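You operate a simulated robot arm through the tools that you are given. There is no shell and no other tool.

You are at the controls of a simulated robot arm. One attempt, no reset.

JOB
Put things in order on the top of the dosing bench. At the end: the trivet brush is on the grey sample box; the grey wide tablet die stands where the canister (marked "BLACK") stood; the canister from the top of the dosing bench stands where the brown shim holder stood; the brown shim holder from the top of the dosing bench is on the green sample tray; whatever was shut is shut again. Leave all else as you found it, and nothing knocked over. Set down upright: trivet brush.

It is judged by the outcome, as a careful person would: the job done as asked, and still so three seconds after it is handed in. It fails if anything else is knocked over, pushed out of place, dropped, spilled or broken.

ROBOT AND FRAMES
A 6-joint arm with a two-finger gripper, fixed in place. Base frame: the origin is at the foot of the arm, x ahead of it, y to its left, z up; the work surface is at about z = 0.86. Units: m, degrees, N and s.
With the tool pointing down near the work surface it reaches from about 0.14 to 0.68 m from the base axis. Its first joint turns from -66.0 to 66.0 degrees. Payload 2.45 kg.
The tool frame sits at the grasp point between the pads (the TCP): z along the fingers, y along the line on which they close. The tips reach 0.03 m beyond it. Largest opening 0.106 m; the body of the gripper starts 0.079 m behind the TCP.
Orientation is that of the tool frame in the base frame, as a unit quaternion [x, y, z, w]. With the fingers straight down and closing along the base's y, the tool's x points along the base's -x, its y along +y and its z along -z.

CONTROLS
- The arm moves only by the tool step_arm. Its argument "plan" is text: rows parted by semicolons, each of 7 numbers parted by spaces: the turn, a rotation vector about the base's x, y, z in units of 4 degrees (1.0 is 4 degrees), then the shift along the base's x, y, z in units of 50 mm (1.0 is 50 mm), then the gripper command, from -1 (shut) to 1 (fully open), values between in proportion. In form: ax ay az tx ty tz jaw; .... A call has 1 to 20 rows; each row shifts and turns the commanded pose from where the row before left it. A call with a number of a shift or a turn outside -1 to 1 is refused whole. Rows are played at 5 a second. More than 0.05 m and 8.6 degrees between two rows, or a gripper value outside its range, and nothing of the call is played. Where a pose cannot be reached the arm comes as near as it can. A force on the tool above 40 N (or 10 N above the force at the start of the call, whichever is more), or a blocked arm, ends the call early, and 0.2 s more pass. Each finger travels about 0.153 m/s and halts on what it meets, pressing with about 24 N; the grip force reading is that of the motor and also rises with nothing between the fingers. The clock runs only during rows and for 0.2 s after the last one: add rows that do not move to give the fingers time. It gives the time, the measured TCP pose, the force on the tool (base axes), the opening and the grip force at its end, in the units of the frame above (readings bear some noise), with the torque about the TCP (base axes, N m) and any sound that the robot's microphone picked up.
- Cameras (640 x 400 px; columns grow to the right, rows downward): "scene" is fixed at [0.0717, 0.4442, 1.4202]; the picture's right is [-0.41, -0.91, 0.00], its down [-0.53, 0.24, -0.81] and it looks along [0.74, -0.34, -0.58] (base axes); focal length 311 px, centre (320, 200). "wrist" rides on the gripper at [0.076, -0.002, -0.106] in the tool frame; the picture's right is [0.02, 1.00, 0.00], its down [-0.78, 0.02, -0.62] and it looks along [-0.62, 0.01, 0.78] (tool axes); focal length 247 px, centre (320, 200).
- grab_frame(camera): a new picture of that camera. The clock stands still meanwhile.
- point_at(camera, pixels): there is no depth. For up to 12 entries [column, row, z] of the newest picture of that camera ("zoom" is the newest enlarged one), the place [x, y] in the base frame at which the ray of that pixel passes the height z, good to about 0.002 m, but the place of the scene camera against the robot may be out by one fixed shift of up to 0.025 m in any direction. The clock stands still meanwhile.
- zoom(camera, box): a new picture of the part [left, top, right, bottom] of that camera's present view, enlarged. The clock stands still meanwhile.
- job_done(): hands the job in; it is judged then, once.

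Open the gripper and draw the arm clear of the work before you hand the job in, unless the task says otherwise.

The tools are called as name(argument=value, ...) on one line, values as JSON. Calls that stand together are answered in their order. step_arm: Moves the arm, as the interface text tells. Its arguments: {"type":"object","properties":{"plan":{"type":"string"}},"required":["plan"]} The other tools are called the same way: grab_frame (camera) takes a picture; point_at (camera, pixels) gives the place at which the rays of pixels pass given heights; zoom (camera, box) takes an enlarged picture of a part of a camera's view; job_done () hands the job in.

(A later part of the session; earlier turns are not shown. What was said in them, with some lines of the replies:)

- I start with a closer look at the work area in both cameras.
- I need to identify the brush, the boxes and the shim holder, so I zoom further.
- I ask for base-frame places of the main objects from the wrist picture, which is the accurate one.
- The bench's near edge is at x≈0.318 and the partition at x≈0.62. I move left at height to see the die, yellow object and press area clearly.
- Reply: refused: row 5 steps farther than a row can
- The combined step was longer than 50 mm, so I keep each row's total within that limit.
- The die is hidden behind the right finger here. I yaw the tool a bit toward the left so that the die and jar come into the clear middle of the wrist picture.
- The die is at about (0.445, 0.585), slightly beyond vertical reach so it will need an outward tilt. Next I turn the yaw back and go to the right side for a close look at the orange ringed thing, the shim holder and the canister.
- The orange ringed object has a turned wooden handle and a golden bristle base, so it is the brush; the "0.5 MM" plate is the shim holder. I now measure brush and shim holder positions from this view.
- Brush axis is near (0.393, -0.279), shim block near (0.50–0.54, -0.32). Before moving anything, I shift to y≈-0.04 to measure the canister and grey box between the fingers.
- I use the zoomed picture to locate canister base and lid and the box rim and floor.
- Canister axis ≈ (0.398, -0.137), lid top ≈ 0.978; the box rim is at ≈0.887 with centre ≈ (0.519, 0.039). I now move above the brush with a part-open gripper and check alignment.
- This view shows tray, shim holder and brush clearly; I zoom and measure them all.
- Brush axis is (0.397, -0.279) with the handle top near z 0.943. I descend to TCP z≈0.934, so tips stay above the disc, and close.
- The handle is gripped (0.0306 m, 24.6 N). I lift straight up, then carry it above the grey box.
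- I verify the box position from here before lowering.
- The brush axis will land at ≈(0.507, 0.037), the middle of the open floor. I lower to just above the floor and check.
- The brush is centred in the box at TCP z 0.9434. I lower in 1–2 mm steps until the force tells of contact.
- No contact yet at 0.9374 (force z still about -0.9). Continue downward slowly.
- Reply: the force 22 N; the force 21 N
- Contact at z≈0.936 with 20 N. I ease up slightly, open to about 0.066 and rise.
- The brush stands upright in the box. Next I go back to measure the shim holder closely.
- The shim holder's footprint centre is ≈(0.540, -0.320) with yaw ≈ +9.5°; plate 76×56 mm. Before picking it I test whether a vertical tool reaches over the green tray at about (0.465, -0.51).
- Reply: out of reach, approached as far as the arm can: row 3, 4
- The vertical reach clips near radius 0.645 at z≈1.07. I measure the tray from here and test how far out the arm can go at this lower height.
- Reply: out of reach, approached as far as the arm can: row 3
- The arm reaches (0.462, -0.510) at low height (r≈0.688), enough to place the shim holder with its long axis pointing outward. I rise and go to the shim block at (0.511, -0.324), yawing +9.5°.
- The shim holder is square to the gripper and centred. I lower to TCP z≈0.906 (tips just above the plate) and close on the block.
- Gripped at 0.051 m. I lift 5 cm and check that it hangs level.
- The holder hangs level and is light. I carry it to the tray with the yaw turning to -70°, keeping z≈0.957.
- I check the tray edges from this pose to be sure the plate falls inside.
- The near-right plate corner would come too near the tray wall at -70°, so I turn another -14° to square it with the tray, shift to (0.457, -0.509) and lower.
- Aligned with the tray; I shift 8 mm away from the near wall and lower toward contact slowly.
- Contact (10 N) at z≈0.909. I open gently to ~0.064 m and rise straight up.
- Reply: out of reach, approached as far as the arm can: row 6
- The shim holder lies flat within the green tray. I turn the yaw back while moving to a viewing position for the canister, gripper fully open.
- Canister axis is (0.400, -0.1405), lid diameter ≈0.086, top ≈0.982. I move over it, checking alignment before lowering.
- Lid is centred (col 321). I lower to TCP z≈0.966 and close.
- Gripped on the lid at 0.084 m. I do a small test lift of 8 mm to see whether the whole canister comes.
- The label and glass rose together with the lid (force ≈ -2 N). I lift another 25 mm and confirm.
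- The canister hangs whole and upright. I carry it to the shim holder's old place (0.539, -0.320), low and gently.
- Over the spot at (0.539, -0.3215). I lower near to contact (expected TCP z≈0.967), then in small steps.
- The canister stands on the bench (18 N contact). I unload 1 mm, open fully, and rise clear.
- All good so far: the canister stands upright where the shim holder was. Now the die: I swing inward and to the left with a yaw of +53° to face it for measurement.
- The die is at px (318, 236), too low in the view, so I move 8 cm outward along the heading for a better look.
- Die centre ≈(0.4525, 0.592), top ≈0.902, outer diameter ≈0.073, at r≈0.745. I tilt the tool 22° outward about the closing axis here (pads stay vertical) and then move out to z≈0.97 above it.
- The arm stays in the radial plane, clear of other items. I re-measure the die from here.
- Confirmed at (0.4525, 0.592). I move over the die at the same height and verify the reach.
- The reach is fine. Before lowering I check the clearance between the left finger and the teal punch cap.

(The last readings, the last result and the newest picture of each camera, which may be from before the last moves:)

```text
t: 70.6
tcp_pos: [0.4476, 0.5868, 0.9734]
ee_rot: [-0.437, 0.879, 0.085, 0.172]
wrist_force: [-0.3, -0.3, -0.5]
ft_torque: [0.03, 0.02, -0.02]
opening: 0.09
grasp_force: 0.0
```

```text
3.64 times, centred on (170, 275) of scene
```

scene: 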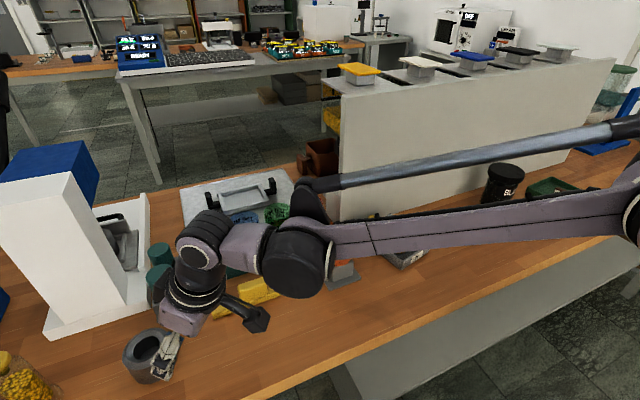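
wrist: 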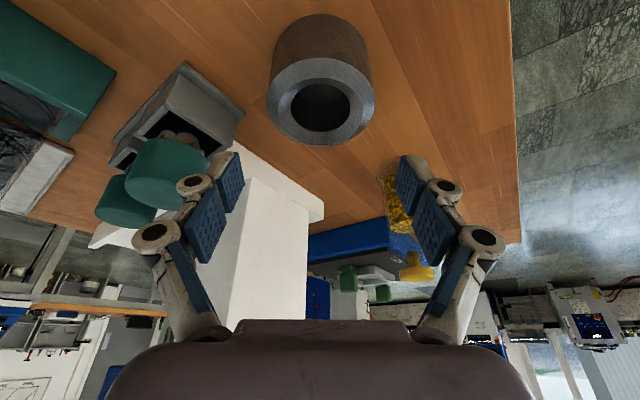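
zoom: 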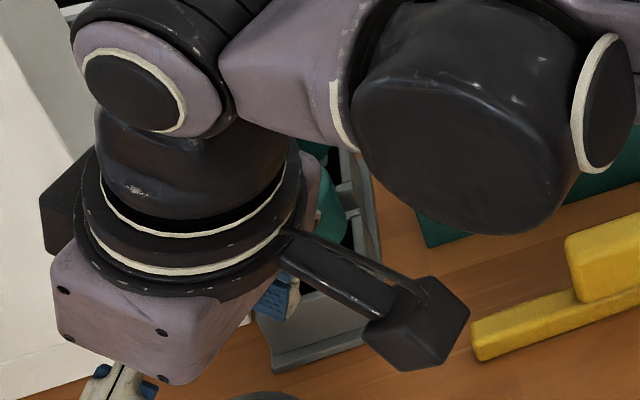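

The cap is ≥3 cm from the left finger, so it's clear; the die is centred at col 320. I lower to TCP z≈0.896.

step_arm(plan="0 0 0 0.02 0 -0.5 0.7;0 0 0 0 0 -0.4 0.7;0 0 0 0 0 -0.3 0.7;0 0 0 0 0 -0.2 0.7;0 0 0 0 0 -0.15 0.7;0 0 0 0 0 0 0.7")

grab_frame(camera="wrist")

zoom(camera="scene", box=[80, 240, 260, 400])

```text
t: 72.0
tcp_pos: [0.4484, 0.5858, 0.8948]
ee_rot: [-0.437, 0.879, 0.085, 0.171]
wrist_force: [0.5, -0.1, -0.5]
ft_torque: [0.02, 0.0, 0.0]
opening: 0.0899
grasp_force: 0.1
```

```text
taken
```

wrist: 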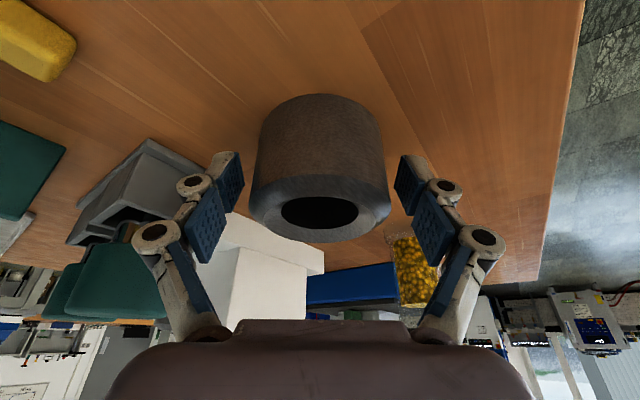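

```text
2.50 times, centred on (170, 320) of scene
```

zoom: 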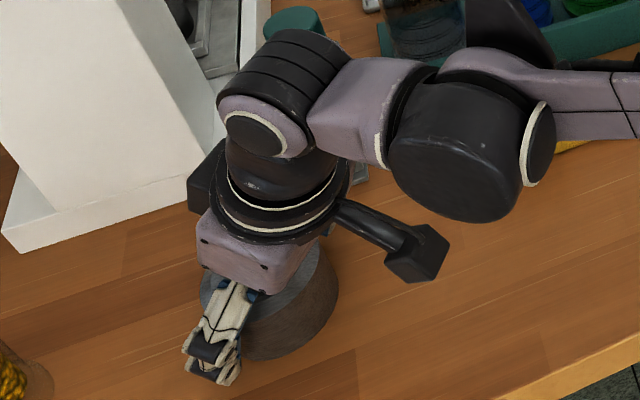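

The die is between the pads. I close gradually.

step_arm(plan="0 0 0 0 0 0 0.5;0 0 0 0 0 0 0.4;0 0 0 0 0 0 0.3;0 0 0 0 0 0 -1;0 0 0 0 0 0 -1;0 0 0 0 0 0 -1")

grab_frame(camera="wrist")

```text
t: 73.4
tcp_pos: [0.4476, 0.5863, 0.8957]
ee_rot: [-0.436, 0.879, 0.085, 0.172]
wrist_force: [-1.4, 0.1, 2.0]
ft_torque: [0.07, 0.06, 0.06]
opening: 0.071
grasp_force: 24.0
```

```text
taken
```

wrist: 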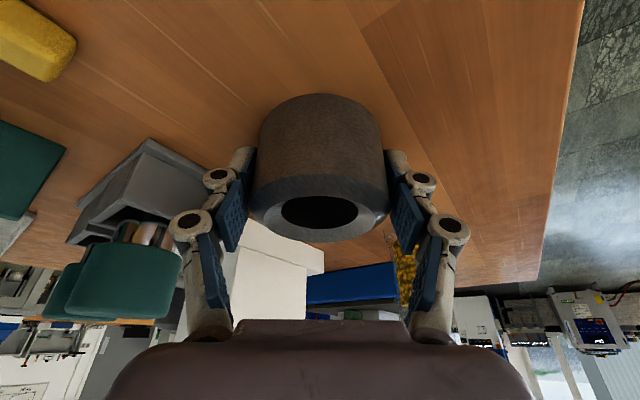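

Gripped at 0.071 m, 24 N. I lift 3 cm and check weight and slip.

step_arm(plan="0 0 0 0 0 0.1 -1;0 0 0 0 0 0.2 -1;0 0 0 0 0 0.3 -1;0 0 0 0 0 0 -1")

grab_frame(camera="wrist")

zoom(camera="scene", box=[80, 240, 260, 400])

```text
t: 74.4
tcp_pos: [0.4465, 0.5869, 0.9249]
ee_rot: [-0.437, 0.879, 0.086, 0.172]
wrist_force: [0.0, 0.1, -3.7]
ft_torque: [0.01, -0.03, 0.0]
opening: 0.0711
grasp_force: 24.3
```

```text
taken
```

wrist: 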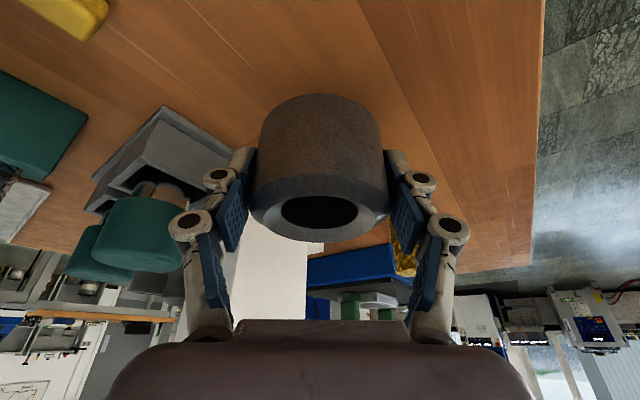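

```text
2.50 times, centred on (170, 320) of scene
```

zoom: 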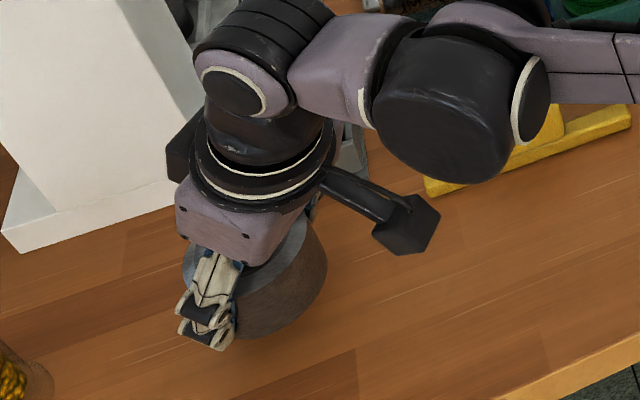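

No slip; the die weighs ~0.4 kg. I raise and retract radially, then swing right along the near side while turning the heading to 0°, keeping the tilt.

step_arm(plan="0 0 0 0 0 0.5 -1;0 0 0 -0.3 -0.4 0.5 -1;0 0 0 -0.42 -0.556 0.5 -1;0 0 0 -0.5 -0.65 0.5 -1;0 0 0 -0.5 -0.65 0.4 -1;0 0 0 -0.42 -0.556 0.3 -1;0 0 0 -0.3 -0.4 0 -1;0 0 0 0 0 0 -1")

grab_frame(camera="scene")

```text
t: 76.2
tcp_pos: [0.3252, 0.425, 1.0578]
ee_rot: [-0.437, 0.879, 0.086, 0.172]
wrist_force: [0.1, -0.1, -4.0]
ft_torque: [0.0, -0.02, 0.01]
opening: 0.0708
grasp_force: 23.4
```

```text
taken
```

scene: 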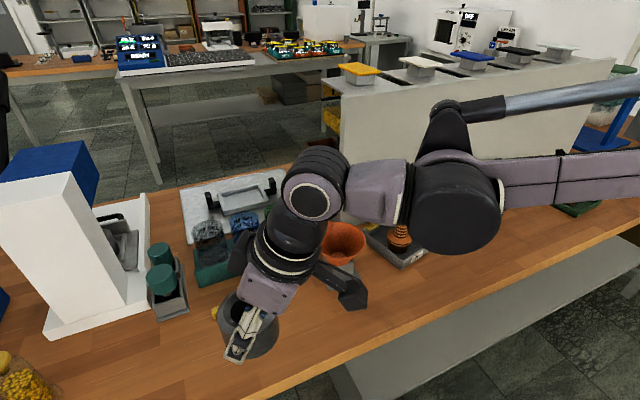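

The die is held well. Now I swing right with the yaw turning to 0°.

step_arm(plan="0 0 -0.946 0 -0.8 0 -1;0 0 -0.946 0 -0.8 0 -1;0 0 -0.946 0 -0.8 0 -1;0 0 -0.946 0 -0.8 0 -1;0 0 -0.946 0 -0.8 0 -1;0 0 -0.946 0 -0.8 0 -1;0 0 -0.946 0 -0.8 0 -1;0 0 -0.946 0 -0.8 0 -1;0 0 -0.946 0 -0.8 0 -1;0 0 -0.946 0 -0.8 0 -1;0 0 -0.946 0 -0.8 0 -1;0 0 -0.946 0 -0.8 0 -1;0 0 -0.946 0 -0.8 0 -1;0 0 -0.946 0 -0.8 0 -1;0 0 0 0 0 0 -1;0 0 0 0 0 0 -1")

grab_frame(camera="wrist")

grab_frame(camera="scene")

```text
t: 79.6
tcp_pos: [0.324, -0.1338, 1.0604]
ee_rot: [0.0, 0.981, 0.0, 0.192]
wrist_force: [0.5, -1.0, -4.2]
ft_torque: [0.01, 0.01, 0.0]
opening: 0.0708
grasp_force: 23.8
```

```text
taken
```

wrist: 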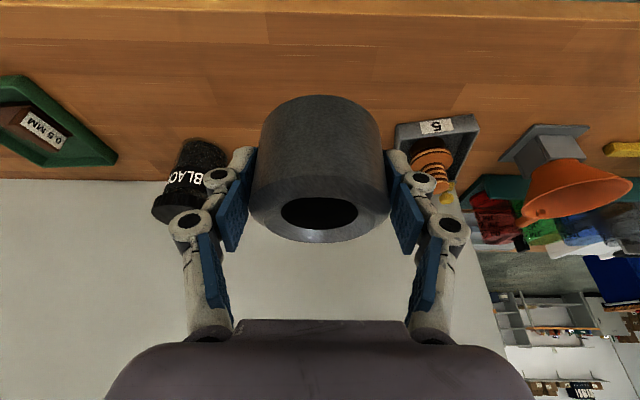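

```text
taken
```

scene: 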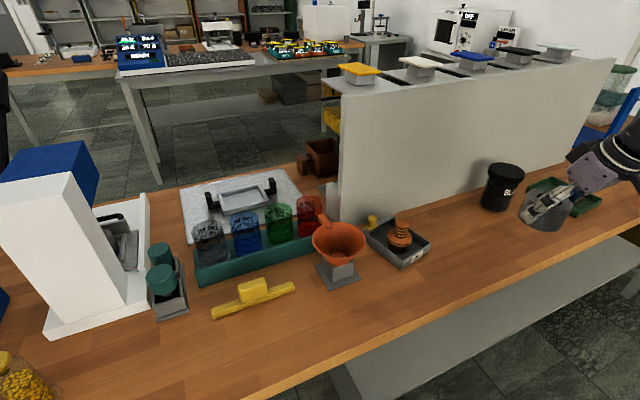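

Now I move over the canister's old place (0.400, -0.1405), i.e. TCP (0.3927, -0.1405), and lower to just above contact.

step_arm(plan="0 0 0 0.687 -0.067 0 -1;0 0 0 0.687 -0.067 -0.3 -1;0 0 0 0 0 -0.8 -1;0 0 0 0 0 -0.8 -1;0 0 0 0 0 -0.7 -1;0 0 0 0 0 -0.45 -1;0 0 0 0 0 0 -1;0 0 0 0 0 0 -1")

grab_frame(camera="wrist")

zoom(camera="scene", box=[430, 140, 610, 290])

```text
t: 81.4
tcp_pos: [0.3946, -0.1414, 0.9063]
ee_rot: [0.0, 0.982, 0.0, 0.191]
wrist_force: [0.3, -0.9, -4.0]
ft_torque: [-0.02, 0.0, 0.0]
opening: 0.071
grasp_force: 23.7
```

```text
taken
```

wrist: 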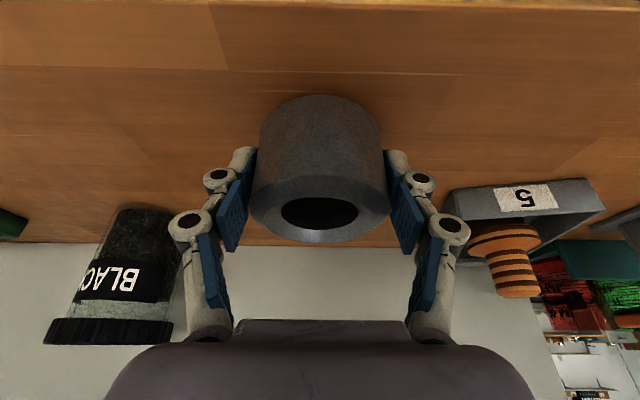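

```text
2.67 times, centred on (520, 215) of scene
```

zoom: 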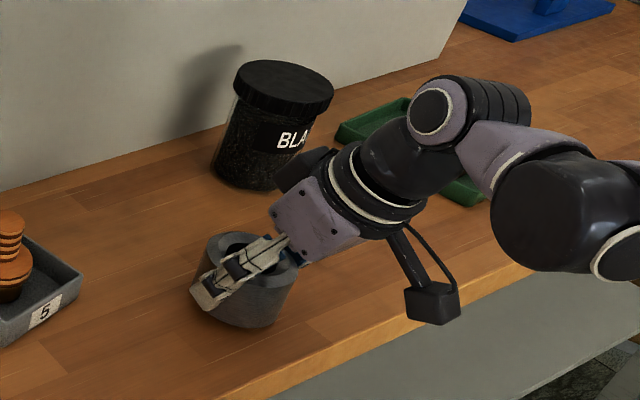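

Over the spot with about 1 cm to go. I lower in small steps watching the force.

step_arm(plan="0 0 0 -0.02 0.01 -0.1 -1;0 0 0 0 0 -0.05 -1;0 0 0 0 0 0 -1")

step_arm(plan="0 0 0 0 0 -0.03 -1;0 0 0 0 0 0 -1")

step_arm(plan="0 0 0 0 0 -0.02 -1;0 0 0 0 0 0 -1")

step_arm(plan="0 0 0 0 0 -0.02 -1;0 0 0 0 0 0 -1")

```text
t: 82.2
tcp_pos: [0.3937, -0.1407, 0.9]
ee_rot: [0.0, 0.982, 0.0, 0.191]
wrist_force: [0.2, -0.5, -5.0]
ft_torque: [0.04, 0.02, 0.01]
opening: 0.0709
grasp_force: 24.0
```

```text
t: 82.8
tcp_pos: [0.3928, -0.1398, 0.8979]
ee_rot: [0.0, 0.981, 0.0, 0.192]
wrist_force: [-0.1, -0.2, -4.9]
ft_torque: [-0.05, 0.02, 0.02]
opening: 0.0707
grasp_force: 24.4
```

```text
t: 83.4
tcp_pos: [0.3933, -0.1417, 0.8969]
ee_rot: [0.0, 0.981, 0.0, 0.191]
wrist_force: [0.0, -0.4, -3.4]
ft_torque: [0.0, 0.01, 0.04]
opening: 0.071
grasp_force: 24.1
```

```text
t: 84.0
tcp_pos: [0.3939, -0.1409, 0.8962]
ee_rot: [-0.001, 0.982, 0.0, 0.19]
wrist_force: [-0.2, -0.6, -4.8]
ft_torque: [0.01, 0.03, 0.05]
opening: 0.0708
grasp_force: 23.5
```

step_arm(plan="0 0 0 0 0 -0.02 -1;0 0 0 0 0 0 -1")

step_arm(plan="0 0 0 0 0 -0.02 -1;0 0 0 0 0 0 -1")

```text
t: 84.6
tcp_pos: [0.3934, -0.1412, 0.8951]
ee_rot: [0.0, 0.981, 0.0, 0.192]
wrist_force: [-0.1, -0.2, -3.2]
ft_torque: [0.0, -0.01, -0.02]
opening: 0.0713
grasp_force: 23.7
```

```text
t: 85.2
tcp_pos: [0.394, -0.1403, 0.8936]
ee_rot: [0.001, 0.981, -0.001, 0.192]
wrist_force: [-3.3, 0.3, 14.6]
ft_torque: [-0.1, -0.04, 0.22]
opening: 0.0708
grasp_force: 24.5
```

Contact (15 N). I ease 0.5 mm and open to ~0.09 m, then rise.

step_arm(plan="0 0 0 0 0 0.015 -1;0 0 0 0 0 0 0.5;0 0 0 0 0 0 0.7;0 0 0 0 0 0 0.75;0 0 0 0 0 0.3 0.75;0 0 0 0 0 0.6 0.75;0 0 0 0 0 0.8 0.75;0 0 0 -0.3 0 0.8 0.75;0 0 0 0 0 0.8 0.75;0 0 0 0 0 0 0.75")

grab_frame(camera="wrist")

grab_frame(camera="scene")

```text
t: 87.4
tcp_pos: [0.3772, -0.1409, 1.0597]
ee_rot: [0.0, 0.981, 0.0, 0.193]
wrist_force: [0.5, 0.0, -0.3]
ft_torque: [0.02, -0.03, 0.01]
opening: 0.0924
grasp_force: 0.1
```

```text
taken
```

wrist: 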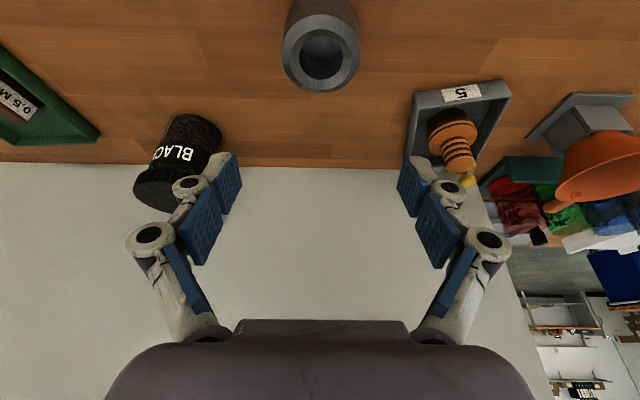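

```text
taken
```

scene: 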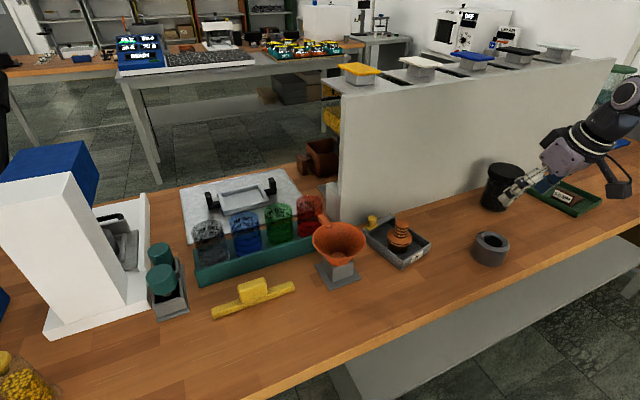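

The die stands where the canister was. I verify its place, then level the tool and withdraw.

point_at(camera="wrist", pixels=[[321, 60, 0.902], [283, 58, 0.902], [359, 58, 0.902], [321, 36, 0.902], [321, 92, 0.902]])

step_arm(plan="0 0 0 -0.3 0 0.8 0.75;0 0.9 0 -0.3 0.2 0.8 1;0 0.9 0 -0.3 0.4 0.8 1;0 0.9 0 0 0.5 0.5 1;0 0.9 0 0 0.6 0 1;0 0.9 0 0 0.6 0 1;0 1 0 0 0 0 1;0 0 0 0 0 0 1;0 0 0 0 0 0 1")

grab_frame(camera="wrist")

grab_frame(camera="scene")

```text
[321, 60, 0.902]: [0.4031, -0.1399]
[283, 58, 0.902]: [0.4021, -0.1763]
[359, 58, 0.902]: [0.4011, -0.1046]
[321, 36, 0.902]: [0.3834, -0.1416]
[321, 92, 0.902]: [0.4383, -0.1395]
```

```text
t: 89.4
tcp_pos: [0.3333, -0.0252, 1.2044]
ee_rot: [0.0, 1.0, -0.001, -0.001]
wrist_force: [0.9, -0.6, 0.5]
ft_torque: [0.0, 0.0, 0.04]
opening: 0.106
grasp_force: 0.0
```

```text
taken
```

wrist: 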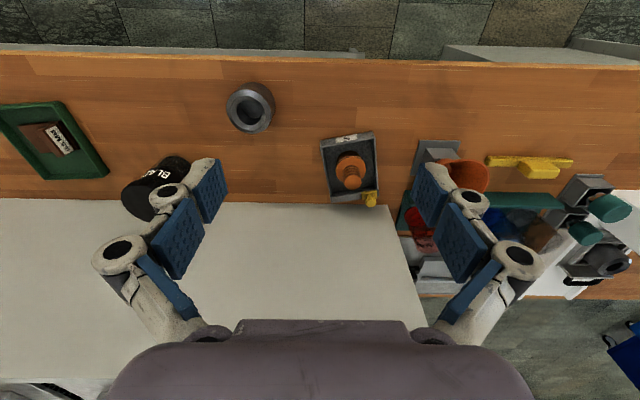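

```text
taken
```

scene: 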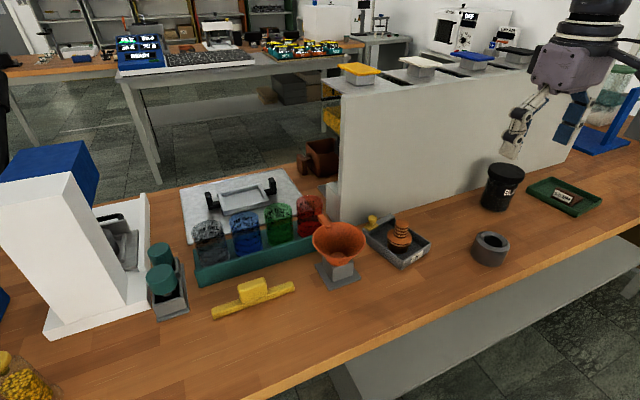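

Everything looks placed; a last close check of the box, canister, die and tray before handing in.

zoom(camera="scene", box=[350, 150, 620, 290])

zoom(camera="scene", box=[350, 200, 450, 280])

```text
2.37 times, centred on (485, 220) of scene
```

zoom: 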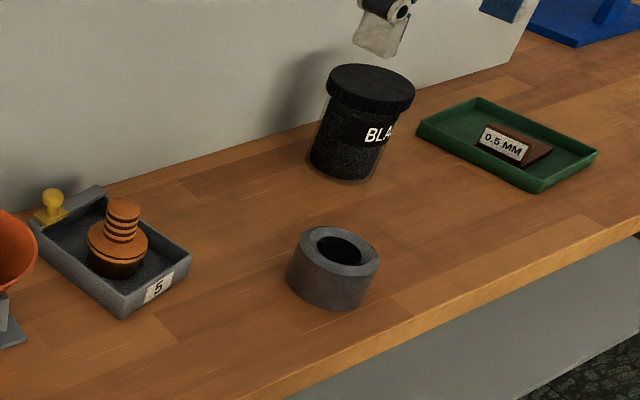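

```text
5.00 times, centred on (400, 240) of scene
```

zoom: 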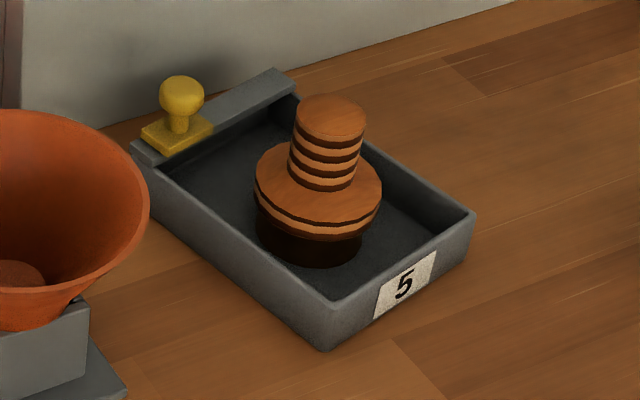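

The brush is upright in the grey box, and the shim holder lies flat in the green tray. The canister stands where the shim holder was, and the die stands where the canister was. The gripper is open and clear, so I hand the job in.

job_done()

```text
The job is handed in.
```

I moved all four items and handed the job in. In the last pictures everything stood in place, and nothing else looked disturbed.

- **Trivet brush:** it stands upright on the floor of the grey sample box marked "5". I took the orange, ringed wooden piece with the bristle base to be the trivet brush. Nothing on the bench is labelled with that name.
- **Shim holder:** the brown "0.5 MM" holder lies flat inside the green sample tray.
- **Canister:** the "BLACK" canister stands upright where the shim holder was. I lifted it by its lid, and the lid stayed shut.
- **Tablet die:** the grey wide die stands where the canister was, within about 2 mm by my measurement.

I opened nothing that was shut. The gripper is open and drawn clear above the bench.
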